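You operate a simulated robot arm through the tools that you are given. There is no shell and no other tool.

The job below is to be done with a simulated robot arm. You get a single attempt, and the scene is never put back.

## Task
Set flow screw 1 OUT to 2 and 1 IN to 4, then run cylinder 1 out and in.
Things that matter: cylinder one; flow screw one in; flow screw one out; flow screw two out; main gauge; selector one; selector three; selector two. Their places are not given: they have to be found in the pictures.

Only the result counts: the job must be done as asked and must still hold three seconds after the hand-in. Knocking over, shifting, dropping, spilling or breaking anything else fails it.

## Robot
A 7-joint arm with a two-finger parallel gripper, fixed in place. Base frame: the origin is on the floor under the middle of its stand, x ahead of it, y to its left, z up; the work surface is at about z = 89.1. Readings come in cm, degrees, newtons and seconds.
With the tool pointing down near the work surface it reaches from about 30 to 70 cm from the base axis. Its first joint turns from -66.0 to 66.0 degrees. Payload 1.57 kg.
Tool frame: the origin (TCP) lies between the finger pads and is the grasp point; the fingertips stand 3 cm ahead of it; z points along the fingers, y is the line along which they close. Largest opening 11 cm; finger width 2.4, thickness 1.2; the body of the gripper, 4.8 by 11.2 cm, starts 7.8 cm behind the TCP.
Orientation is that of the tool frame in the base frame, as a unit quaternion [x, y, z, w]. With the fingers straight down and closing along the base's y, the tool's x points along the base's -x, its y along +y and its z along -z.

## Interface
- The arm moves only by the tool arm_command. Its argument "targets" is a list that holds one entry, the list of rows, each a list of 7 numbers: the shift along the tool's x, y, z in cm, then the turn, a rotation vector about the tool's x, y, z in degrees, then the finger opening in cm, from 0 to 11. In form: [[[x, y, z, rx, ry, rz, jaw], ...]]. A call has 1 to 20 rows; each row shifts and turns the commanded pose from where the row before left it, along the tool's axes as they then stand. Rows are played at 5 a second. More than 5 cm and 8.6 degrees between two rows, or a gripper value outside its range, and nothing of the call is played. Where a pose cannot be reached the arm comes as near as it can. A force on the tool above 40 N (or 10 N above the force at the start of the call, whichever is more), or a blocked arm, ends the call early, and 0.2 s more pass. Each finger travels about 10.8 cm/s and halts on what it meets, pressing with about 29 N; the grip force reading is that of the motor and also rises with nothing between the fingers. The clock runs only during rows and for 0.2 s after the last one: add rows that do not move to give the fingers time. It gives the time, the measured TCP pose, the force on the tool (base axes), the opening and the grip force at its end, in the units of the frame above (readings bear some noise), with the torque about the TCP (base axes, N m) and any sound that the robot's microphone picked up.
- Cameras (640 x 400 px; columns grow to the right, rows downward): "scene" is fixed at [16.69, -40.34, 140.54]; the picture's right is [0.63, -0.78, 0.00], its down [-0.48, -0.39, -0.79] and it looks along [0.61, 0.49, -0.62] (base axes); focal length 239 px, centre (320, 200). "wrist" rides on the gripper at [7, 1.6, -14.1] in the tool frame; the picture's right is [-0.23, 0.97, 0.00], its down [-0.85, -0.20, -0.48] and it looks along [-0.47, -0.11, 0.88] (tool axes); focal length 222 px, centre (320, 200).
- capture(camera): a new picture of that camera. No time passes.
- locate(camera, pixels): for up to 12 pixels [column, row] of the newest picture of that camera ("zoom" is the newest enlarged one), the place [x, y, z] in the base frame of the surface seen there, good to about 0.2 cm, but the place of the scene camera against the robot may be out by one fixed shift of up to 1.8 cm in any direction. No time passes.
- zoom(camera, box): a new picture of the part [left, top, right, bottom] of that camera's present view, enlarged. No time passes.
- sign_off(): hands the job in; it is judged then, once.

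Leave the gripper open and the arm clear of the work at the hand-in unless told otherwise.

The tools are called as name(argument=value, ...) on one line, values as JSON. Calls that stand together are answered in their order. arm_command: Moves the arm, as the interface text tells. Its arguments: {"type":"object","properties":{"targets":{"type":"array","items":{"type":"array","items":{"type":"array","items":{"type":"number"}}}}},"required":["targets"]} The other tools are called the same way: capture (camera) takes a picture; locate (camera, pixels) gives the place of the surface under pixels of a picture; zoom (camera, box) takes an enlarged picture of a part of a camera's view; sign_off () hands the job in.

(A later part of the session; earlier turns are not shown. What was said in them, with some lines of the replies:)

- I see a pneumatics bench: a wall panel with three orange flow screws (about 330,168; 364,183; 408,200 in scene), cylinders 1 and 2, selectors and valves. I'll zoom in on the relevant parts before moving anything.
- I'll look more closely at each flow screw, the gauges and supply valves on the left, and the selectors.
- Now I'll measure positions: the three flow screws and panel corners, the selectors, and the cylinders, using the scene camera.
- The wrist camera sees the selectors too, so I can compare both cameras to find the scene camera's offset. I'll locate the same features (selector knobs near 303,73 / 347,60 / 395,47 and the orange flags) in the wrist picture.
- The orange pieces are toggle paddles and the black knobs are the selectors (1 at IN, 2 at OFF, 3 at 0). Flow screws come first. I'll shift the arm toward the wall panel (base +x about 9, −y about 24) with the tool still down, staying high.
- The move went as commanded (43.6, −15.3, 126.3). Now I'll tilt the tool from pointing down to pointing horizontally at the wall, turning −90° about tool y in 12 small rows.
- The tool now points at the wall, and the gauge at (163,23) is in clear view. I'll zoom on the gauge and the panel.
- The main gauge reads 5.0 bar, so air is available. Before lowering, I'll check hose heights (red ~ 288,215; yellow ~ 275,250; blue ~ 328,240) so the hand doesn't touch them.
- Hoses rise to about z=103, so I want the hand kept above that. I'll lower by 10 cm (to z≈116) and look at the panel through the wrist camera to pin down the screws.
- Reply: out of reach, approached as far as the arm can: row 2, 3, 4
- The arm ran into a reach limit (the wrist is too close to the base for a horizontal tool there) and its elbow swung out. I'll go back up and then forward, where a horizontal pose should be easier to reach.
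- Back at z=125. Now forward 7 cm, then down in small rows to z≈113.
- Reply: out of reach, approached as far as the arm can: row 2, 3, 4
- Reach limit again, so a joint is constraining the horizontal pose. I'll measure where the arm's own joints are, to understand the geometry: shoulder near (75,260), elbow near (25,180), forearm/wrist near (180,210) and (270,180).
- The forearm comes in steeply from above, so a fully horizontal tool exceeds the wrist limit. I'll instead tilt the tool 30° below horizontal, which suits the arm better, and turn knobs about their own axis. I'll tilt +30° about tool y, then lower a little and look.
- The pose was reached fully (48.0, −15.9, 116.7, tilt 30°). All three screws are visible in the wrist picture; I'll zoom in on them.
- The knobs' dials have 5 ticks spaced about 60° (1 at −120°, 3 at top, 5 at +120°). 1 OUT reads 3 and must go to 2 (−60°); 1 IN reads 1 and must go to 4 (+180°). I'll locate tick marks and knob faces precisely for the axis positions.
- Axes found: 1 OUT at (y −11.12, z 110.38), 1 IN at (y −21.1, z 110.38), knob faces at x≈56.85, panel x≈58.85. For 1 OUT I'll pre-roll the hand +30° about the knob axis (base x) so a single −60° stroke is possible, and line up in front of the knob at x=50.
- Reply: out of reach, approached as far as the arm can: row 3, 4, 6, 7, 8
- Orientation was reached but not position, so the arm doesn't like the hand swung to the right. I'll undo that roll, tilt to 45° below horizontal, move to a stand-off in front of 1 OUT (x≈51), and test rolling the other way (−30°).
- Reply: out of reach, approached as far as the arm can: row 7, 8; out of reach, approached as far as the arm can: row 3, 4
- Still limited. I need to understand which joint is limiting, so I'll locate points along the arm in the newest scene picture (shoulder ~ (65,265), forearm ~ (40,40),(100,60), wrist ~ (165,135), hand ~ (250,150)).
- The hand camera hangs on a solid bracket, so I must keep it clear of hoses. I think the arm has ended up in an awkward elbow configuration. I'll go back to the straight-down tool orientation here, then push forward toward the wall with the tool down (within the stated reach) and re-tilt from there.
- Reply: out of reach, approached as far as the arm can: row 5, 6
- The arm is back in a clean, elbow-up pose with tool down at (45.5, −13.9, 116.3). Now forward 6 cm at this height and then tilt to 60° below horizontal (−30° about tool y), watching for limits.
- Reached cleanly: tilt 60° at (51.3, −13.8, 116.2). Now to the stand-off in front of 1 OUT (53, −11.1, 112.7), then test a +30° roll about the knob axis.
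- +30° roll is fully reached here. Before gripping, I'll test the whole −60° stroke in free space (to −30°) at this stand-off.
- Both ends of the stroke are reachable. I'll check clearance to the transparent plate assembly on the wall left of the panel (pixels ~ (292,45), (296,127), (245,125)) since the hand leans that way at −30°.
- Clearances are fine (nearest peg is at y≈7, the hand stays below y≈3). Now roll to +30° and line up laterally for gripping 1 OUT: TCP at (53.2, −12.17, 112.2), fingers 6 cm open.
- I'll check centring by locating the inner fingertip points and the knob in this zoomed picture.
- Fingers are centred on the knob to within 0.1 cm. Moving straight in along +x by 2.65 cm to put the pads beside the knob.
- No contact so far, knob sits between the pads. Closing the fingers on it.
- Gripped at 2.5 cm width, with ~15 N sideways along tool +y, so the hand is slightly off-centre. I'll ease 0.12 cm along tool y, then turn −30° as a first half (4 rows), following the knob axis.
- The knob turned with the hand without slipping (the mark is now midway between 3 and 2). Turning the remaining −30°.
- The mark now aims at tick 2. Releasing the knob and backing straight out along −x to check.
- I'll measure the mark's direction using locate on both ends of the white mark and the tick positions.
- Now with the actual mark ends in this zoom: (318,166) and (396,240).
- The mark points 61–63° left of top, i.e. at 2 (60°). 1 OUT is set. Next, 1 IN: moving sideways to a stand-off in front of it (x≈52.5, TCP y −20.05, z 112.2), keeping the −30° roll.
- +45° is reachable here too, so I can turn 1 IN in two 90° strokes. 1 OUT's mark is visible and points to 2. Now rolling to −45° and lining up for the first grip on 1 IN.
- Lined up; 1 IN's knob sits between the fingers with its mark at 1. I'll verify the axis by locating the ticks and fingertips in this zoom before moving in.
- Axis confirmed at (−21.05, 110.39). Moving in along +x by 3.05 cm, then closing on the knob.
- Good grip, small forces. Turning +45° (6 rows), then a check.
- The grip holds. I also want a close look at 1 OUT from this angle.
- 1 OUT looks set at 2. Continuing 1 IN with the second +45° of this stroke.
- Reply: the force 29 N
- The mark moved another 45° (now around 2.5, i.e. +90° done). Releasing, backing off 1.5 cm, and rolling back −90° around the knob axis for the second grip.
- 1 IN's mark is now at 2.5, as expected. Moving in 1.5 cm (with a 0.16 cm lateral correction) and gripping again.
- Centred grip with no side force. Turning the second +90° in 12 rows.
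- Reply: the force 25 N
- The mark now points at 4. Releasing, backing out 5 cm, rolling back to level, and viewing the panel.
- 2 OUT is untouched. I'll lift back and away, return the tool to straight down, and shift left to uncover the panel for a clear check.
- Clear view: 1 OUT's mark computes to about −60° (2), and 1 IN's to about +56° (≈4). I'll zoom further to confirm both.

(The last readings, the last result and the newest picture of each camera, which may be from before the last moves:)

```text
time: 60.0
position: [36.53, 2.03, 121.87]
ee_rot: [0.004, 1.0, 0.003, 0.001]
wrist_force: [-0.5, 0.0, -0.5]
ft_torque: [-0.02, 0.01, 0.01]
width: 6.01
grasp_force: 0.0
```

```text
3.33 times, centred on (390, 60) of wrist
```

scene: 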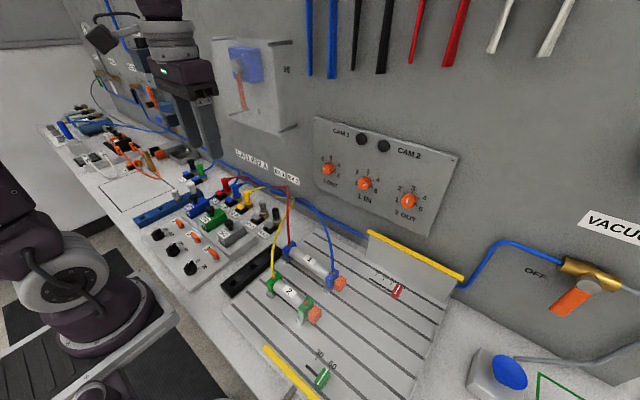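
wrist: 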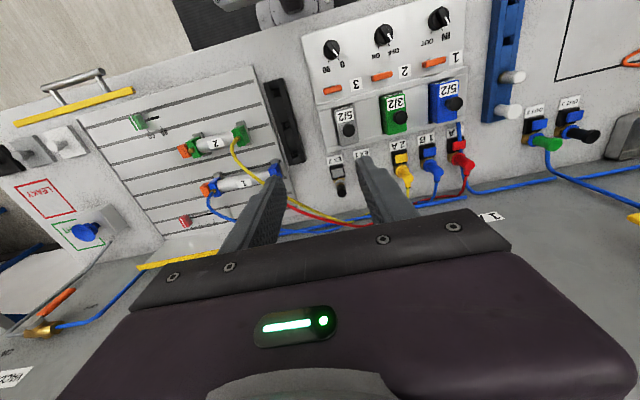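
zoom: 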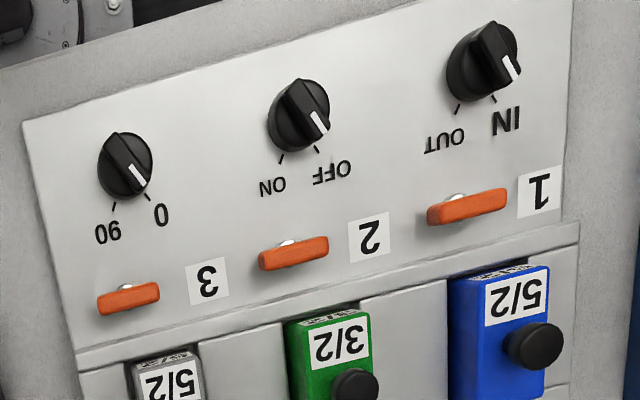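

Using exact camera geometry: 1 OUT's mark is at 63° left (value ≈1.95, good), and 1 IN's at 54° right (value ≈3.9), about 5° short of 4. I'll go back and nudge 1 IN by the missing few degrees, first taking a close view to confirm.

arm_command(targets=[[[-1.5, -3.5, 0, 0, 0, 0, 6], [-1.5, -3.5, 0, 0, 0, 0, 6], [-1.5, -3.5, 0, 0, 0, 0, 6], [-1.5, -3.5, 0, 0, 0, 0, 6], [-1.5, -3.5, 0.5, 0, 0, 0, 6], [-1.5, -3.5, 0.5, 0, 0, 0, 6], [-1.5, -3.5, 0.5, 0, 0, 0, 6], [0, 0, 0, 0, -7.5, 0, 6], [0, 0, 0, 0, -7.5, 0, 6], [0, 0, 0, 0, -7.5, 0, 6], [0, 0, 0, 0, -7.5, 0, 6], [-0.353, 0.5, 3.05, 0, 0, 0, 6], [-0.353, 0.5, 3.05, 0, 0, 0, 6], [-0.353, 0.5, 3.05, 0, 0, 0, 6], [0, 0, 0, 0, 0, 0, 6]]])

capture(camera="wrist")

zoom(camera="wrist", box=[285, 155, 375, 235])

```text
time: 63.2
position: [52.4, -21.02, 112.88]
ee_rot: [0.005, 0.966, 0.001, 0.26]
wrist_force: [0.9, -0.5, 0.2]
ft_torque: [0.02, 0.03, 0.0]
width: 5.99
grasp_force: 0.0
```

```text
taken
```

wrist: 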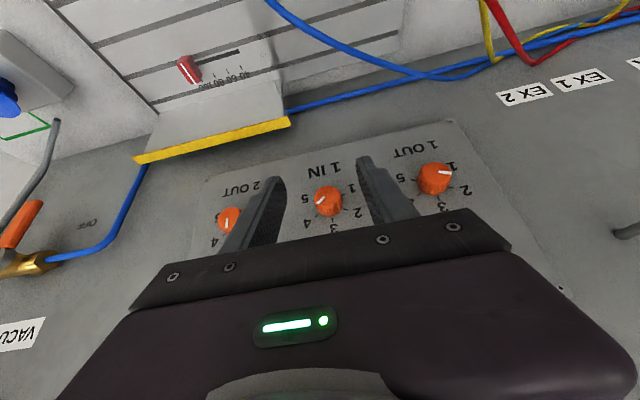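

```text
5.00 times, centred on (330, 195) of wrist
```

zoom: 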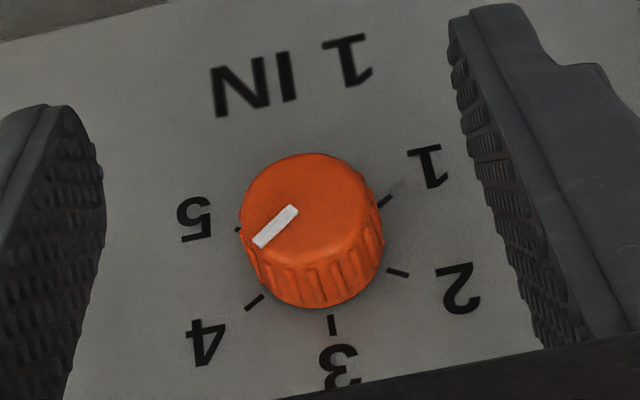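

The close view also gives ~53.5° for 1 IN, so a +6.5° nudge is right. Moving in and gripping at level roll.

arm_command(targets=[[[-0.71, 0.015, 0.496, 0, 0, 0, 6], [-0.71, 0.015, 0.496, 0, 0, 0, 6], [-0.71, 0.015, 0.496, 0, 0, 0, 6], [-0.71, 0.015, 0.496, 0, 0, 0, 6], [0, 0, 0, 0, 0, 0, 6], [0, 0, 0, 0, 0, 0, 4], [0, 0, 0, 0, 0, 0, 3], [0, 0, 0, 0, 0, 0, 1.5], [0, 0, 0, 0, 0, 0, 1.5], [0, 0, 0, 0, 0, 0, 1.5]]])

capture(camera="wrist")

zoom(camera="wrist", box=[285, 145, 375, 225])

```text
time: 65.4
position: [55.89, -21.03, 112.73]
ee_rot: [0.005, 0.966, 0.003, 0.26]
wrist_force: [0.3, 3.6, -1.0]
ft_torque: [0.09, 0.06, 0.21]
width: 2.51
grasp_force: 36.3
```

```text
taken
```

wrist: 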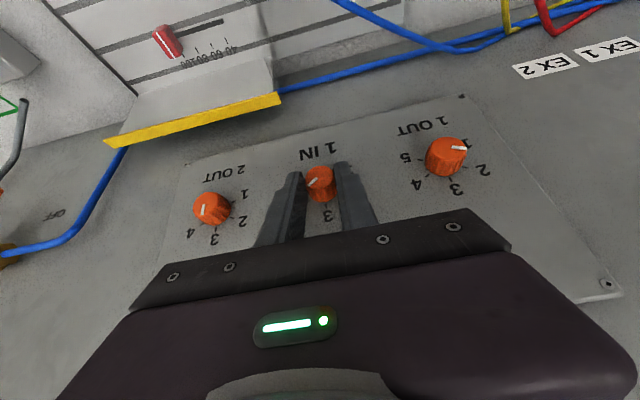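

```text
5.00 times, centred on (330, 185) of wrist
```

zoom: 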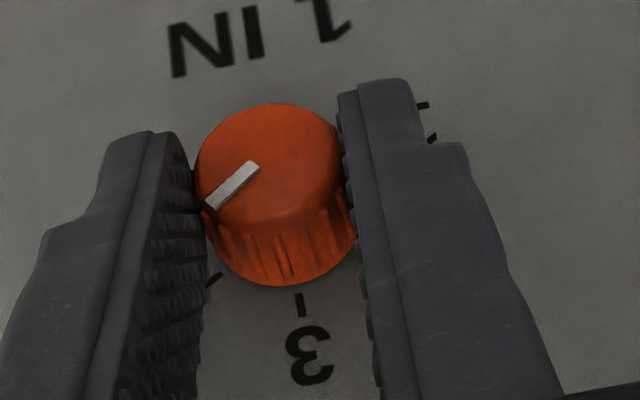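

Gripped with little side force. Now a +7° turn in two small rows.

arm_command(targets=[[[0.002, -0.128, 0.004, -3.03, 0, 1.75, 1.5], [0.002, -0.128, 0.004, -3.03, 0, 1.75, 1.5], [0, 0, 0, 0, 0, 0, 1.5], [0, 0, 0, 0, 0, 0, 1.5]]])

arm_command(targets=[[[0, 0, 0, 0, 0, 0, 4], [0, 0, 0, 0, 0, 0, 6], [0, 0, 0, 0, 0, 0, 6], [0.71, 0, -0.41, 0, 0, 0, 6], [1.15, 0, -0.66, 0, 0, 0, 6], [1.15, 0, -0.66, 0, 0, 0, 6], [0, 0, 0, 0, 0, 0, 6]]])

capture(camera="wrist")

zoom(camera="wrist", box=[285, 155, 375, 235])

zoom(camera="wrist", box=[390, 130, 480, 220])

```text
time: 66.4
position: [55.82, -21.31, 112.65]
ee_rot: [0.021, 0.963, 0.061, 0.26]
wrist_force: [4.2, 1.4, 2.5]
ft_torque: [0.01, -0.17, 0.25]
width: 2.5
grasp_force: 36.5
```

```text
time: 68.0
position: [52.36, -21.3, 112.7]
ee_rot: [0.021, 0.963, 0.061, 0.26]
wrist_force: [0.0, 0.4, 0.1]
ft_torque: [-0.01, 0.01, -0.02]
width: 6.0
grasp_force: 0.0
```

```text
taken
```

wrist: 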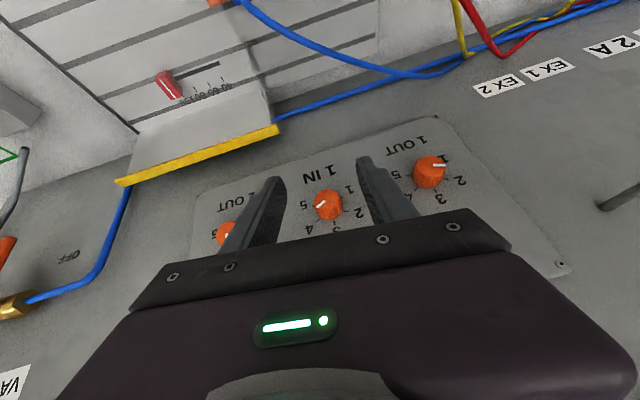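

```text
5.00 times, centred on (330, 195) of wrist
```

zoom: 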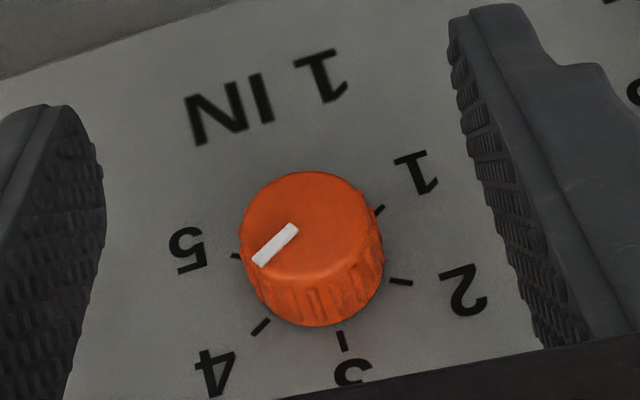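

```text
4.44 times, centred on (435, 175) of wrist
```

zoom: 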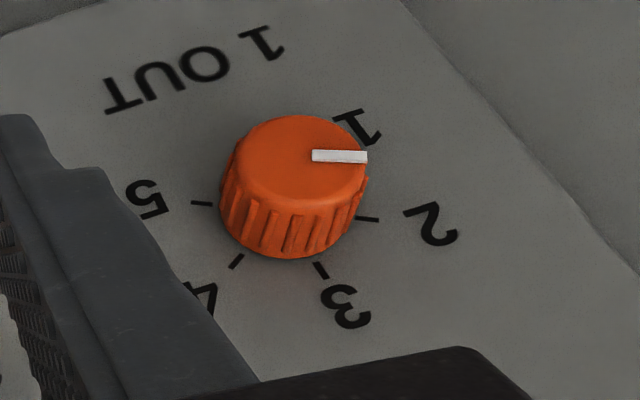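

1 IN's mark is now at ≈61–64° (value ≈4.0), and 1 OUT at ≈2. Both screws are set. Now retreating from the panel, returning the tool to straight down, and travelling toward selector 1 (near 26, 24.6).

arm_command(targets=[[[0, 0, 0, 6.06, 0, -3.5, 6], [-0.27, 0, -4.46, 0, 0, 0, 6], [-0.27, 0, -4.46, 0, 0, 0, 6], [0, 0, 0, 0, 7.5, 0, 6], [0, 0, 0, 0, 7.5, 0, 6], [0, 0, 0, 0, 7.5, 0, 6], [0, 0, 0, 0, 7.5, 0, 6], [0, 0, 0, 0, 0, 0, 6]]])

arm_command(targets=[[[1.53, 3.61, 0.3, 0, 0, 0, 6], [1.53, 3.61, 0.3, 0, 0, 0, 6], [1.53, 3.61, 0.3, 0, 0, 0, 6], [1.53, 3.61, 0.3, 0, 0, 0, 6], [1.53, 3.61, 0.3, 0, 0, 0, 6], [1.53, 3.61, 0.3, 0, 0, 0, 6], [1.53, 3.61, 0.3, 0, 0, 0, 6], [1.53, 3.61, 0.3, 0, 0, 0, 6], [1.53, 3.61, 0.3, 0, 0, 0, 6], [1.53, 3.61, 0.3, 0, 0, 0, 6], [1.53, 3.61, 0.3, 0, 0, 0, 6], [1.53, 3.61, 0.3, 0, 0, 0, 6], [0, 0, 0, 0, 0, 0, 6]]])

capture(camera="wrist")

capture(camera="scene")

zoom(camera="scene", box=[345, 165, 385, 195])

```text
time: 69.8
position: [48.42, -21.2, 120.65]
ee_rot: [0.006, 1.0, 0.004, 0.0]
wrist_force: [-0.8, 0.0, -0.3]
ft_torque: [0.0, 0.0, -0.02]
width: 5.99
grasp_force: 0.1
```

```text
time: 72.6
position: [30.33, 22.25, 117.17]
ee_rot: [0.004, 1.0, 0.003, 0.001]
wrist_force: [0.1, 0.6, -0.1]
ft_torque: [0.0, -0.02, 0.01]
width: 5.98
grasp_force: 0.0
```

```text
taken
```

wrist: 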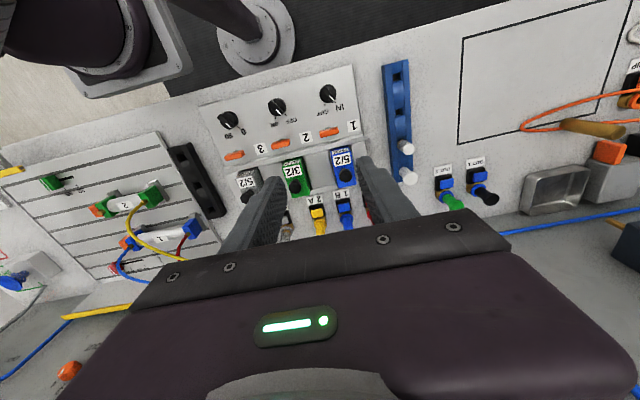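

```text
taken
```

scene: 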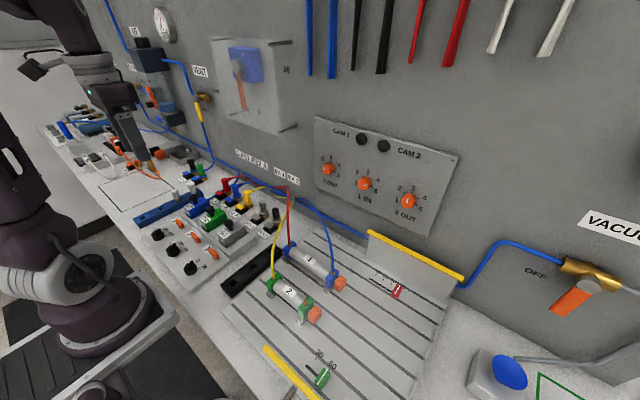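

```text
13.33 times, centred on (365, 180) of scene
```

zoom: 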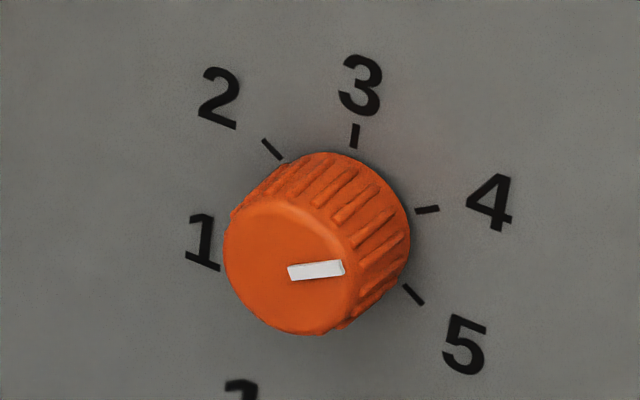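

1 IN now computes to 60.8°, exactly at 4. Next, selector 1: descend to about (26.5, 24.6, 108) for a close look.

arm_command(targets=[[[1.27, 0.78, 3.07, 0, 0, 0, 6], [1.27, 0.78, 3.07, 0, 0, 0, 6], [1.27, 0.78, 3.07, 0, 0, 0, 6], [0, 0, 0, 0, 0, 0, 6]]])

capture(camera="wrist")

zoom(camera="wrist", box=[230, 100, 400, 220])

```text
time: 73.6
position: [26.61, 24.68, 108.08]
ee_rot: [0.004, 1.0, 0.004, 0.001]
wrist_force: [-0.2, -0.4, -0.4]
ft_torque: [-0.02, -0.04, -0.01]
width: 5.98
grasp_force: 0.1
```

```text
taken
```

wrist: 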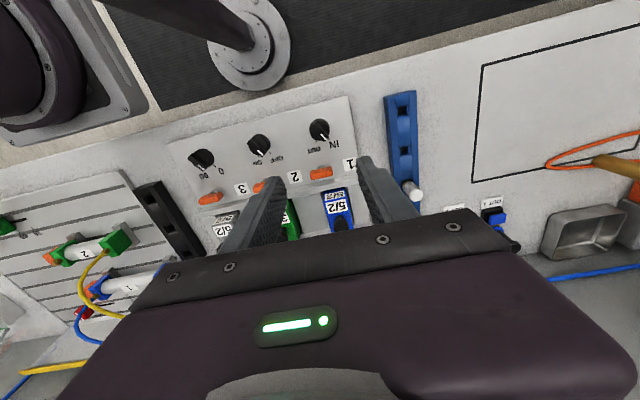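

```text
3.33 times, centred on (315, 160) of wrist
```

zoom: 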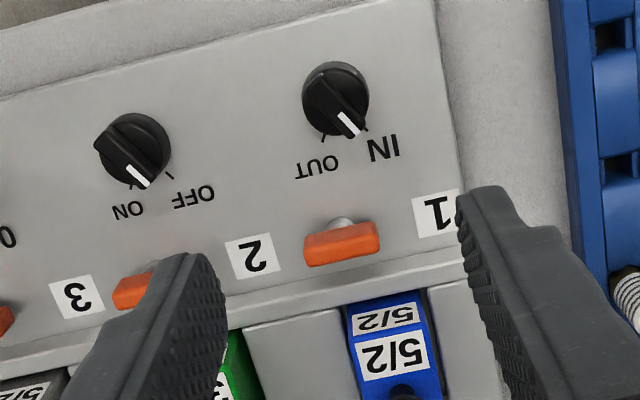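

Selector 1 is at about (335,100) in this zoom with its mark toward IN; ticks at IN (365,128) and OUT (322,137). I'll zoom in more and locate points.

zoom(camera="wrist", box=[295, 105, 345, 155])

locate(camera="wrist", pixels=[[320, 131], [314, 124], [325, 137], [330, 139], [317, 141], [311, 131], [329, 128], [320, 173], [320, 167], [260, 146], [200, 158], [345, 110]])

```text
8.00 times, centred on (320, 130) of wrist
```

zoom: 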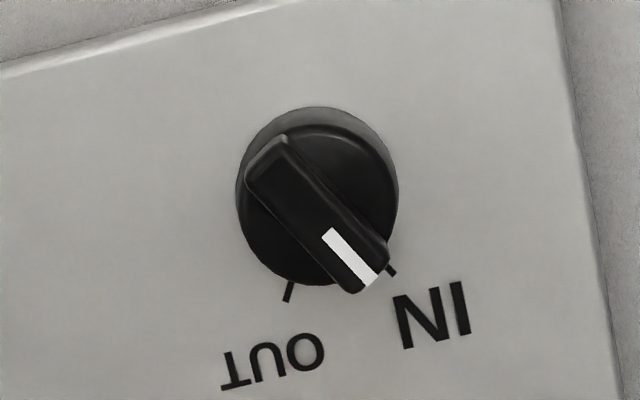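

```text
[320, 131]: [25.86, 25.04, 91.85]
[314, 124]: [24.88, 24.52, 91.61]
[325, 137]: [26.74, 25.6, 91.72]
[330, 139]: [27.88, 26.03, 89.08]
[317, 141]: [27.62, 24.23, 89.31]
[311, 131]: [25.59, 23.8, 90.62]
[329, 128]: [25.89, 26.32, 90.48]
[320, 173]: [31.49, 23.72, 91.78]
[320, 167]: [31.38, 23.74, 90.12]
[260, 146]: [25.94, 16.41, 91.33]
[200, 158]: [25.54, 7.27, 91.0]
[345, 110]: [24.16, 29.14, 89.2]
```

Now precise points in the latest zoomed view: fin ends, ticks and base disc edges.

locate(camera="zoom", pixels=[[268, 160], [362, 278], [316, 216], [391, 270], [288, 292], [238, 195], [398, 195], [318, 110], [300, 180], [335, 235], [270, 190], [350, 190]])

```text
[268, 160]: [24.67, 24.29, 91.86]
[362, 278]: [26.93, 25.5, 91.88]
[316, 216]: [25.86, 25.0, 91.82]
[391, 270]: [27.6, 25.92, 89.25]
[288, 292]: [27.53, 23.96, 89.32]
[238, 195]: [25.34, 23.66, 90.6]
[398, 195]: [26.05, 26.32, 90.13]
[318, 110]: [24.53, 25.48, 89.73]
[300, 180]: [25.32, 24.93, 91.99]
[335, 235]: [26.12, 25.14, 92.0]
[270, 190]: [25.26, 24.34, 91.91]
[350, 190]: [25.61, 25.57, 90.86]
```

Selector 1: fin centre (25.8, 24.9), top z≈91.9, disc top z≈90.5; fin direction +28° (IN), OUT tick at −29°, so a −60° turn about vertical. I'll yaw the tool so the fingers straddle the fin, centre above it and descend to z=98.

arm_command(targets=[[[0, 0, 0, 0, 0, -7.25, 4], [0, 0, 0, 0, 0, -7.25, 4], [0, 0, 0, 0, 0, -7.25, 4], [0, 0, 0, 0, 0, -7.25, 4], [0.58, 0.61, 3.3, 0, 0, 0, 4], [0, 0, 3.3, 0, 0, 0, 4], [0, 0, 3.3, 0, 0, 0, 4], [0, 0, 0, 0, 0, 0, 4]]])

capture(camera="wrist")

zoom(camera="wrist", box=[250, 100, 410, 220])

capture(camera="scene")

```text
time: 75.4
position: [25.88, 25.05, 98.28]
ee_rot: [-0.246, 0.969, 0.003, 0.001]
wrist_force: [-1.0, 0.6, -0.1]
ft_torque: [0.0, 0.0, 0.0]
width: 4.01
grasp_force: 0.2
```

```text
taken
```

wrist: 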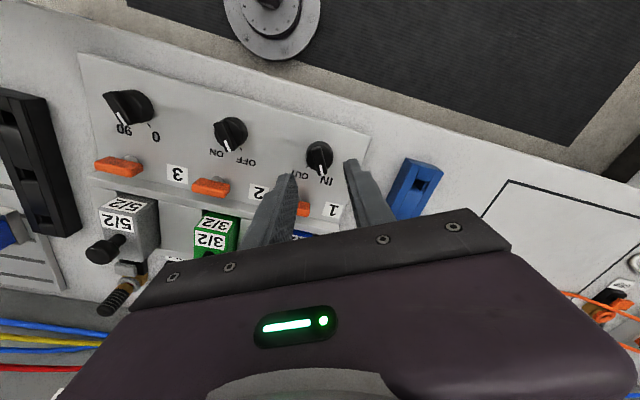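

```text
3.33 times, centred on (330, 160) of wrist
```

zoom: 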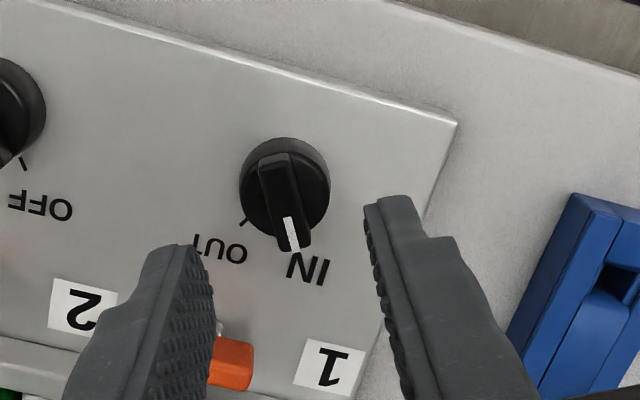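

```text
taken
```

scene: 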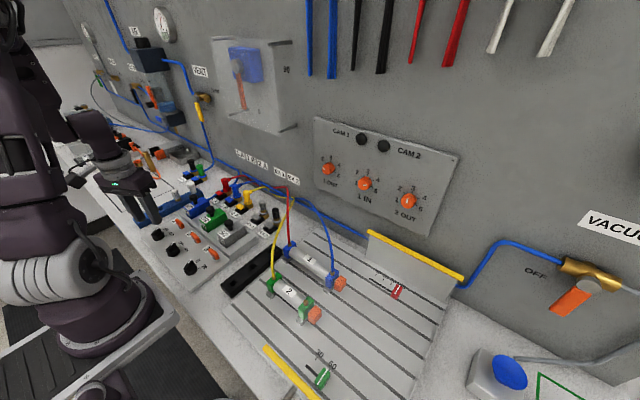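

I'll verify the fin position and the fingertips from this closer view.

locate(camera="zoom", pixels=[[275, 165], [297, 238], [285, 200], [243, 222], [181, 250], [208, 290], [375, 205], [375, 240], [262, 190], [308, 190], [250, 200], [322, 200]])

zoom(camera="wrist", box=[300, 130, 345, 180])

```text
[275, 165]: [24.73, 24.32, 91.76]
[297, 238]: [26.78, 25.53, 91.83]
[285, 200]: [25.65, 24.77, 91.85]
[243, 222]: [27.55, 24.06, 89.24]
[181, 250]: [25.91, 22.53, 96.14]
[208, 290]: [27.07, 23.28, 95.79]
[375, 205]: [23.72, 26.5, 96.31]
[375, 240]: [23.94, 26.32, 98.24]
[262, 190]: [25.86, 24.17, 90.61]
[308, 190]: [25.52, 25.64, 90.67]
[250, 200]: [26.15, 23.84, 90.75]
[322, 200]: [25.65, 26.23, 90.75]
```

```text
8.00 times, centred on (322, 155) of wrist
```

zoom: 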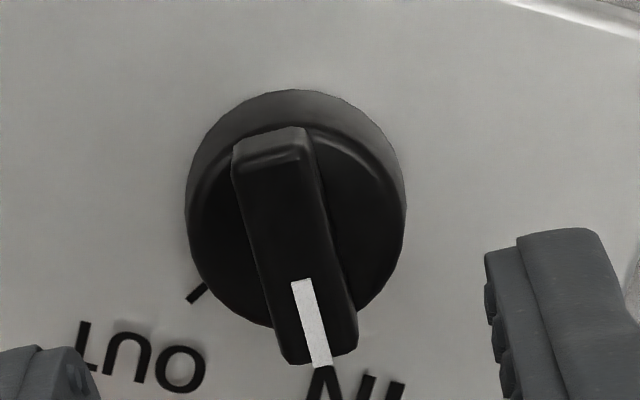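

Centred within 0.1 cm of the fin. Descending 4.45 cm so the tips straddle the fin just above the disc, then closing.

arm_command(targets=[[[0.05, -0.015, 1.49, 0, 0, 0, 3.5], [0.05, -0.015, 1.49, 0, 0, 0, 3.5], [0.05, -0.015, 1.47, 0, 0, 0, 3.5], [0, 0, 0, 0, 0, 0, 3.5], [0, 0, 0, 0, 0, 0, 3.5]]])

capture(camera="wrist")

zoom(camera="wrist", box=[270, 130, 390, 220])

```text
time: 76.6
position: [25.65, 24.93, 93.67]
ee_rot: [-0.246, 0.969, 0.003, 0.001]
wrist_force: [0.2, 0.0, 0.1]
ft_torque: [-0.03, -0.01, 0.01]
width: 3.48
grasp_force: 0.1
```

```text
taken
```

wrist: 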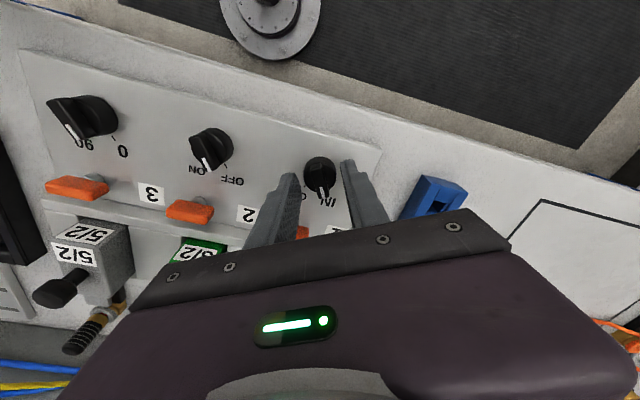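

```text
4.44 times, centred on (330, 175) of wrist
```

zoom: 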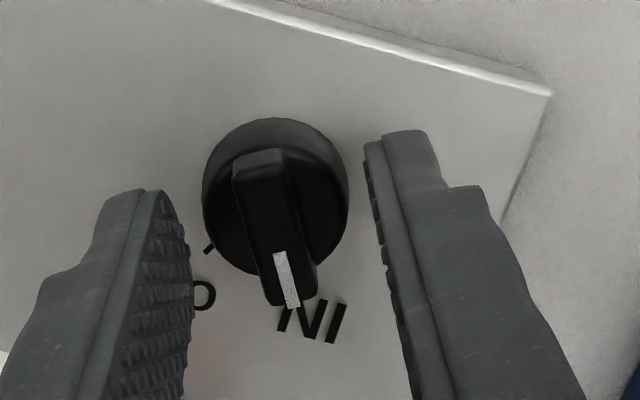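

Tips are at z≈90.67, just about at disc height, so I'll lift 0.15 cm and then close onto the fin.

arm_command(targets=[[[0, 0, -0.15, 0, 0, 0, 3.5], [0, 0, 0, 0, 0, 0, 2], [0, 0, 0, 0, 0, 0, 1], [0, 0, 0, 0, 0, 0, 0.3], [0, 0, 0, 0, 0, 0, 0.3], [0, 0, 0, 0, 0, 0, 0.3]]])

capture(camera="wrist")

zoom(camera="wrist", box=[270, 130, 390, 220])

```text
time: 78.0
position: [25.69, 24.89, 93.88]
ee_rot: [-0.247, 0.969, 0.002, 0.0]
wrist_force: [1.7, -2.6, 4.6]
ft_torque: [-0.33, 0.09, 0.01]
width: 0.98
grasp_force: 27.7
```

```text
taken
```

wrist: 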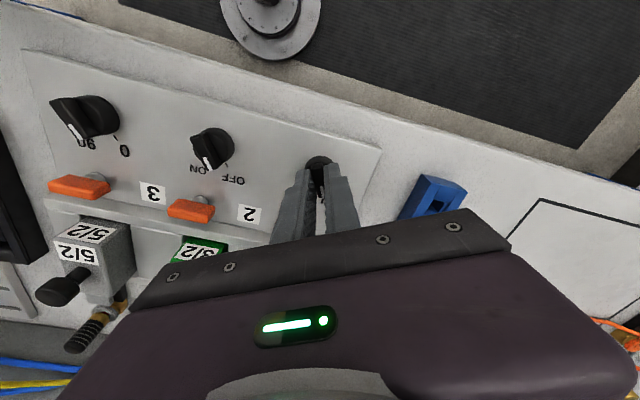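

```text
4.44 times, centred on (330, 175) of wrist
```

zoom: 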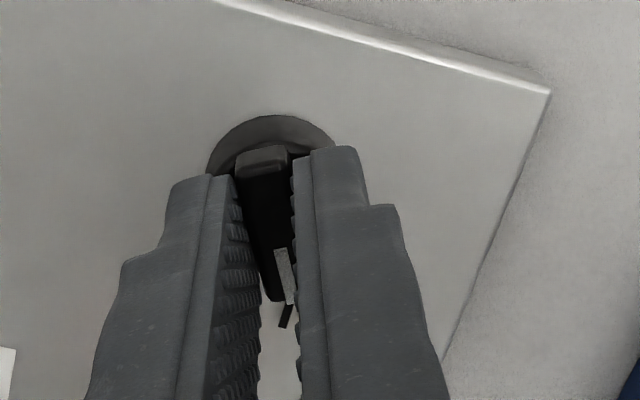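

Gripped on the fin (0.98 cm). Turning selector 1 by −60° about vertical (tool z +60°, 8 rows) to OUT.

arm_command(targets=[[[0, 0, 0, 0, 0, 7.5, 0.3], [0, 0, 0, 0, 0, 7.5, 0.3], [0, 0, 0, 0, 0, 7.5, 0.3], [0, 0, 0, 0, 0, 7.5, 0.3], [0, 0, 0, 0, 0, 7.5, 0.3], [0, 0, 0, 0, 0, 7.5, 0.3], [0, 0, 0, 0, 0, 7.5, 0.3], [0, 0, 0, 0, 0, 7.5, 0.3], [0, 0, 0, 0, 0, 0, 0.3]]])

capture(camera="scene")

capture(camera="wrist")

zoom(camera="wrist", box=[270, 130, 390, 220])

zoom(camera="scene", box=[220, 220, 460, 400])

```text
time: 80.0
position: [25.65, 24.88, 93.87]
ee_rot: [0.271, 0.962, 0.004, -0.001]
wrist_force: [-1.9, 10.3, -9.8]
ft_torque: [-0.05, -0.03, 0.72]
width: 1.0
grasp_force: 28.2
```

```text
taken
```

scene: 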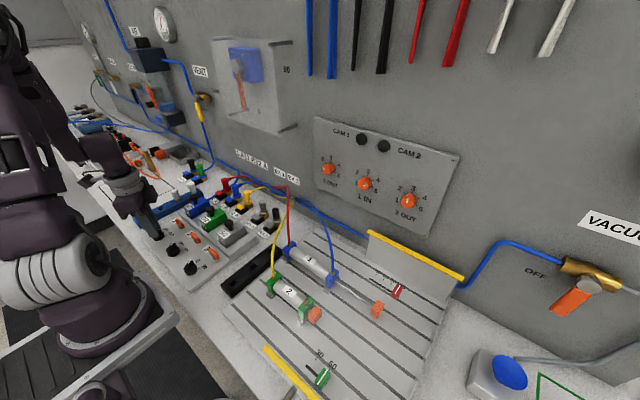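

```text
taken
```

wrist: 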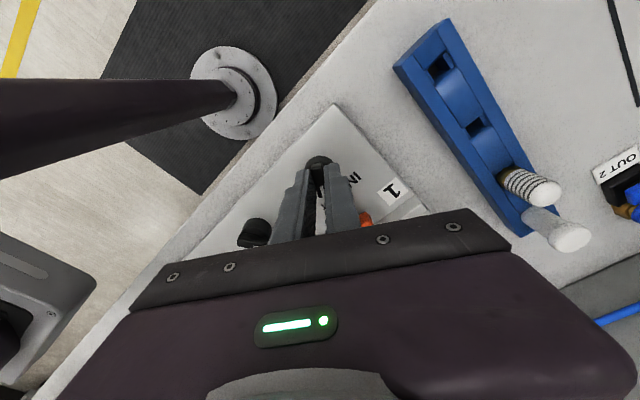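

```text
4.44 times, centred on (330, 175) of wrist
```

zoom: 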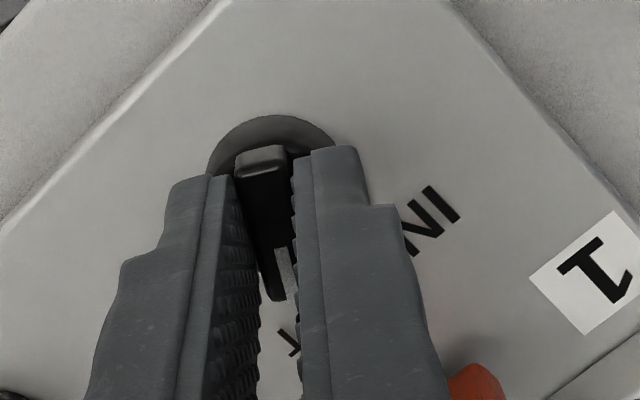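

```text
2.22 times, centred on (340, 310) of scene
```

zoom: 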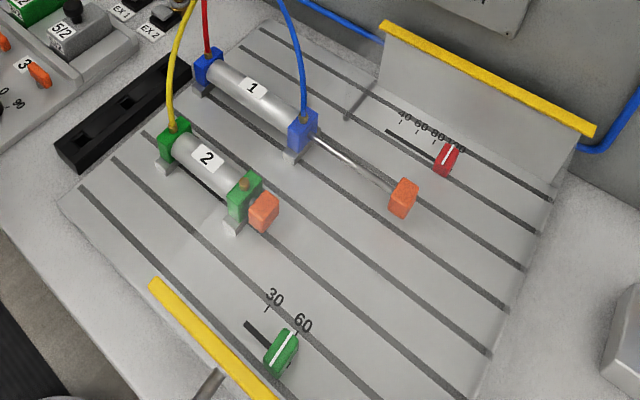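

The selector is at OUT and cylinder 1's rod is extending. I'll hold still for ~2 s and check whether it has reached its end.

arm_command(targets=[[[0, 0, 0, 0, 0, 0, 0.3], [0, 0, 0, 0, 0, 0, 0.3], [0, 0, 0, 0, 0, 0, 0.3], [0, 0, 0, 0, 0, 0, 0.3], [0, 0, 0, 0, 0, 0, 0.3], [0, 0, 0, 0, 0, 0, 0.3], [0, 0, 0, 0, 0, 0, 0.3], [0, 0, 0, 0, 0, 0, 0.3], [0, 0, 0, 0, 0, 0, 0.3], [0, 0, 0, 0, 0, 0, 0.3]]])

capture(camera="scene")

zoom(camera="scene", box=[220, 220, 460, 400])

```text
time: 82.2
position: [25.64, 25.02, 93.86]
ee_rot: [0.271, 0.963, 0.003, 0.0]
wrist_force: [-4.4, 16.1, -9.3]
ft_torque: [0.22, 0.3, 0.68]
width: 0.99
grasp_force: 27.9
```

```text
taken
```

scene: 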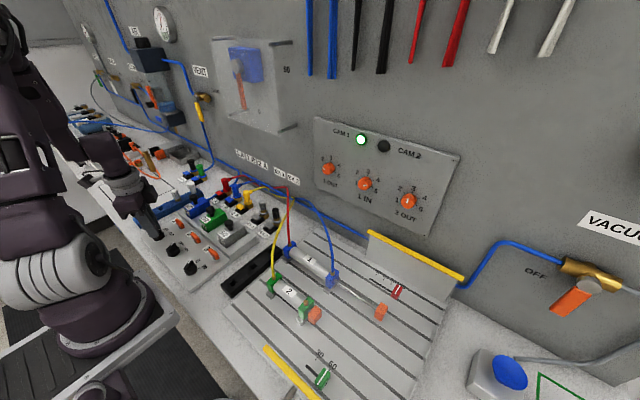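

```text
2.22 times, centred on (340, 310) of scene
```

zoom: 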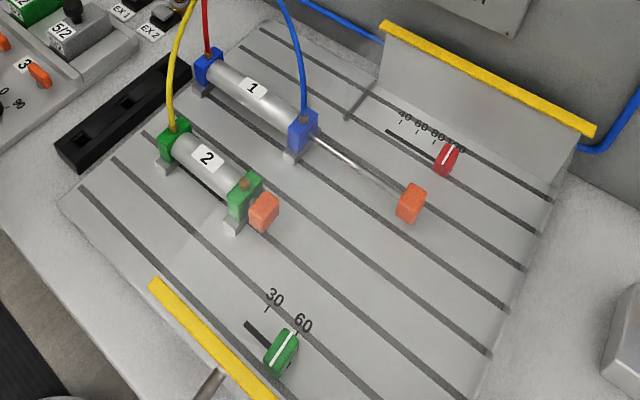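

CAM 1 lamp lit up green: the cylinder reached the cam position. I'll wait another second to confirm the rod has stopped at the end of its stroke.

arm_command(targets=[[[0, 0, 0, 0, 0, 0, 0.3], [0, 0, 0, 0, 0, 0, 0.3], [0, 0, 0, 0, 0, 0, 0.3], [0, 0, 0, 0, 0, 0, 0.3], [0, 0, 0, 0, 0, 0, 0.3], [0, 0, 0, 0, 0, 0, 0.3]]])

capture(camera="scene")

zoom(camera="scene", box=[220, 220, 460, 400])

zoom(camera="scene", box=[145, 0, 185, 45])

```text
time: 83.6
position: [25.64, 25.1, 93.85]
ee_rot: [0.272, 0.962, 0.004, 0.001]
wrist_force: [-4.0, 17.1, -5.9]
ft_torque: [0.2, 0.22, 0.67]
width: 1.01
grasp_force: 27.9
```

```text
taken
```

scene: 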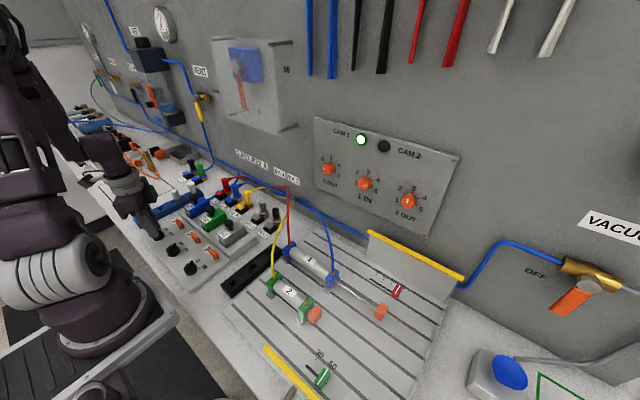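

```text
2.22 times, centred on (340, 310) of scene
```

zoom: 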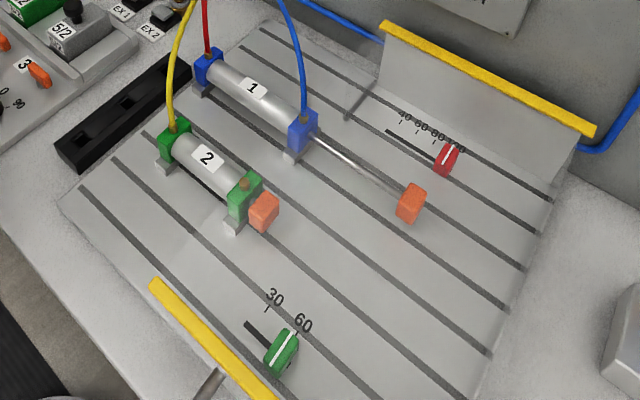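

```text
8.89 times, centred on (165, 22) of scene
```

zoom: 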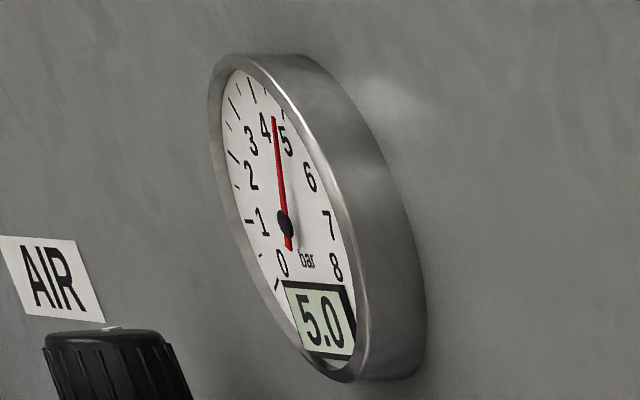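

The rod is fully out and stationary, CAM 1 lit, gauge still 5.0 bar. Turning selector 1 back +60° to IN.

arm_command(targets=[[[0, 0, 0, 0, 0, -7.5, 0.3], [0, 0, 0, 0, 0, -7.5, 0.3], [0, 0, 0, 0, 0, -7.5, 0.3], [0, 0, 0, 0, 0, -7.5, 0.3], [0, 0, 0, 0, 0, -7.5, 0.3], [0, 0, 0, 0, 0, -7.5, 0.3], [0, 0, 0, 0, 0, -7.5, 0.3], [0, 0, 0, 0, 0, -7.5, 0.3], [0, 0, 0, 0, 0, 0, 0.3]]])

capture(camera="scene")

capture(camera="wrist")

zoom(camera="wrist", box=[270, 130, 390, 220])

```text
time: 85.6
position: [25.67, 24.96, 93.84]
ee_rot: [-0.247, 0.969, 0.002, 0.001]
wrist_force: [0.0, 4.9, 5.9]
ft_torque: [-0.19, 0.31, 0.02]
width: 0.98
grasp_force: 27.5
```

```text
taken
```

scene: 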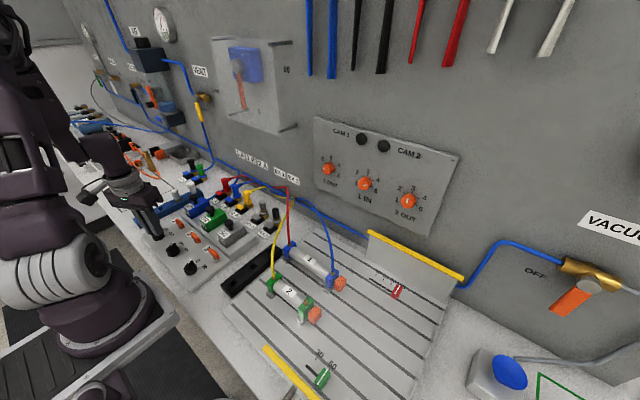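

```text
taken
```

wrist: 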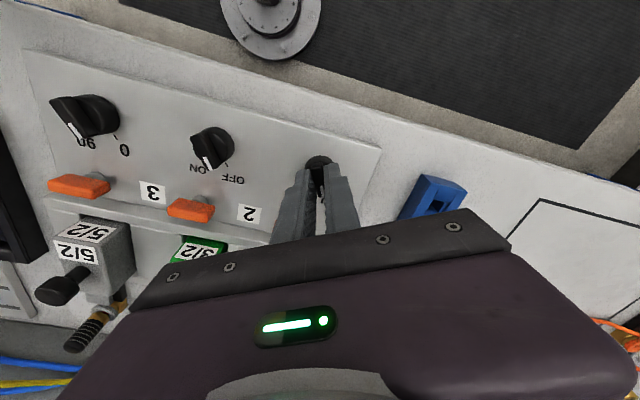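

```text
4.44 times, centred on (330, 175) of wrist
```

zoom: 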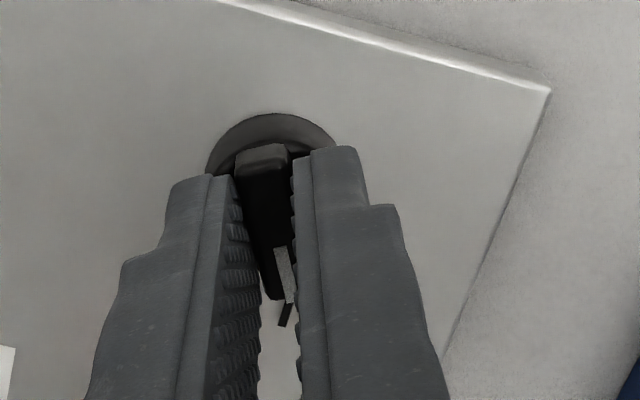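

The selector is back at IN and the rod is already retracted, CAM 1 off. I'll wait a moment, then open the fingers and lift straight up.

arm_command(targets=[[[0, 0, 0, 0, 0, 0, 0.3], [0, 0, 0, 0, 0, 0, 0.3], [0, 0, 0, 0, 0, 0, 2], [0, 0, 0, 0, 0, 0, 3.5], [0, 0, 0, 0, 0, 0, 3.5], [0, 0, -1.0, 0, 0, 0, 3.5], [0, 0, -2.5, 0, 0, 0, 3.5], [0, 0, -3.5, 0, 0, 0, 5], [0, 0, -3.5, 0, 0, 0, 7], [0, 0, -3.5, 0, 0, 0, 9], [0, 0, -3.5, 0, 0, 0, 11], [0, 0, 0, 0, 0, 0, 11]]])

capture(camera="scene")

capture(camera="wrist")

zoom(camera="scene", box=[220, 220, 460, 400])

zoom(camera="scene", box=[130, 200, 240, 290])

```text
time: 88.2
position: [25.59, 24.8, 111.43]
ee_rot: [-0.246, 0.969, 0.003, 0.0]
wrist_force: [-0.8, 0.2, 0.0]
ft_torque: [0.0, -0.01, 0.0]
width: 11.0
grasp_force: 0.0
```

```text
taken
```

scene: 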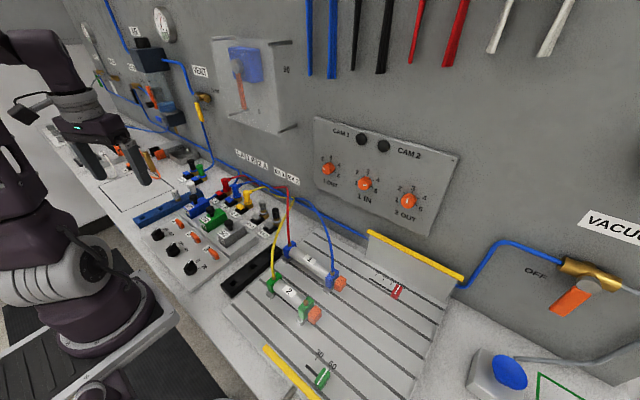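

```text
taken
```

wrist: 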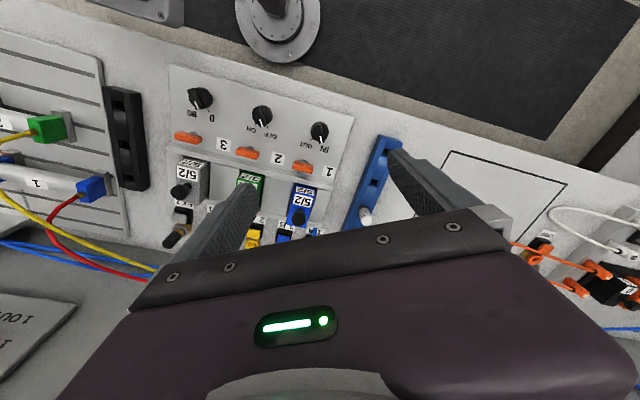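

```text
2.22 times, centred on (340, 310) of scene
```

zoom: 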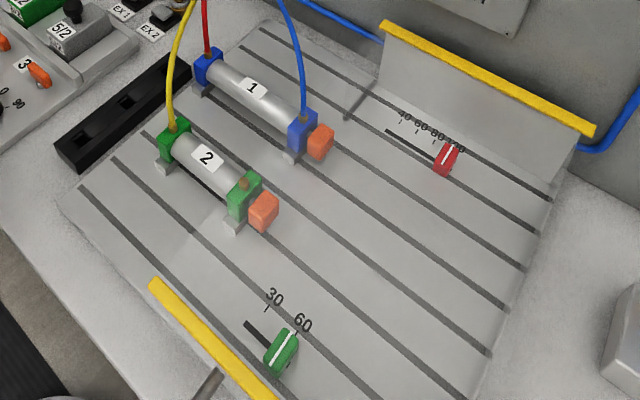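

```text
4.44 times, centred on (185, 245) of scene
```

zoom: 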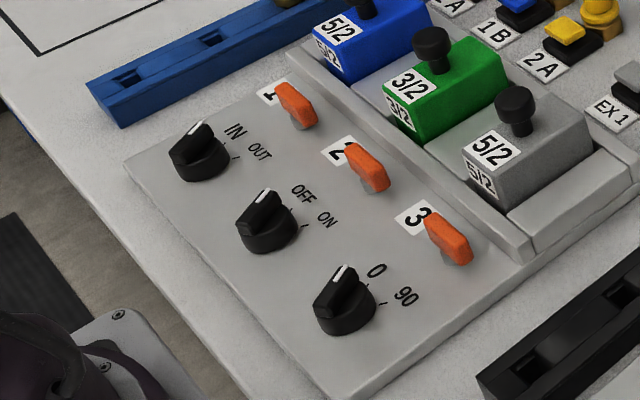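

Cylinder 1 is fully in, selector 1 at IN, 2 at OFF, 3 at 0, arm raised and open. A last check of the screws, gauge and selector.

zoom(camera="scene", box=[310, 120, 440, 220])

zoom(camera="scene", box=[145, 0, 185, 45])

zoom(camera="wrist", box=[170, 70, 350, 190])

```text
4.00 times, centred on (375, 170) of scene
```

zoom: 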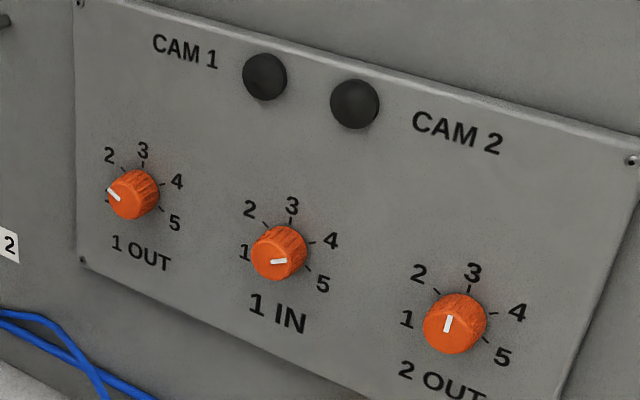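

```text
8.89 times, centred on (165, 22) of scene
```

zoom: 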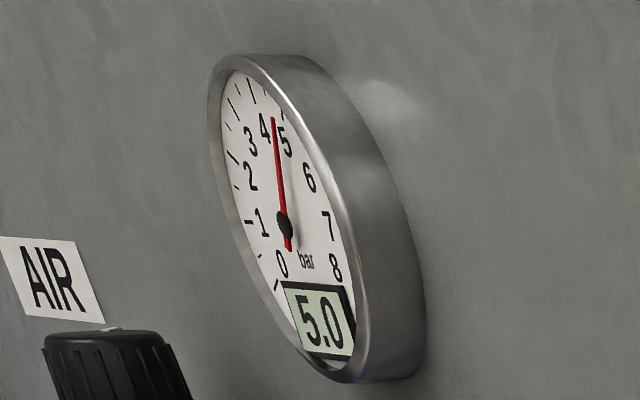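

```text
3.33 times, centred on (260, 130) of wrist
```

zoom: 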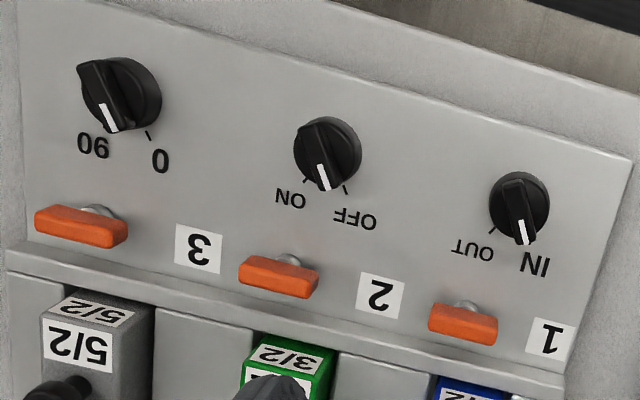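

The final check matches the task:
- **Flow screws:** 1 OUT is at 2 and 1 IN is at 4. 2 OUT is untouched.
- **Cylinder 1:** it ran fully out, lighting CAM 1, and is back in.
- **Selectors:** 1 is at IN. I didn't touch 2 or 3.
- **Main gauge:** 5.0 bar.
- **Arm:** the gripper is open and clear of the bench.

I'm handing in now.

sign_off()

```text
The job is handed in.
```

I set flow screw 1 OUT to 2 and 1 IN to 4, then ran cylinder 1 fully out and back in. The job is handed in, but no verdict has come back yet.

- **Flow screws:** in the last close measurements, 1 OUT's mark was about 3° past the 2 tick and 1 IN's was within about 1° of the 4 tick. 1 IN first ended up about 6° short of 4, so I gripped it again and corrected it before running the cylinder. I did not touch 2 OUT.
- **Cylinder 1:** I turned selector 1 to OUT, and the rod extended until CAM 1 lit and it stopped moving. I then turned selector 1 back to IN and the rod retracted fully.
- **Everything else:** the main gauge stayed at 5.0 bar, and I did not touch selectors 2 and 3. I saw nothing knocked or shifted.
- **Arm:** it was raised clear of the bench with the gripper open at hand-in.
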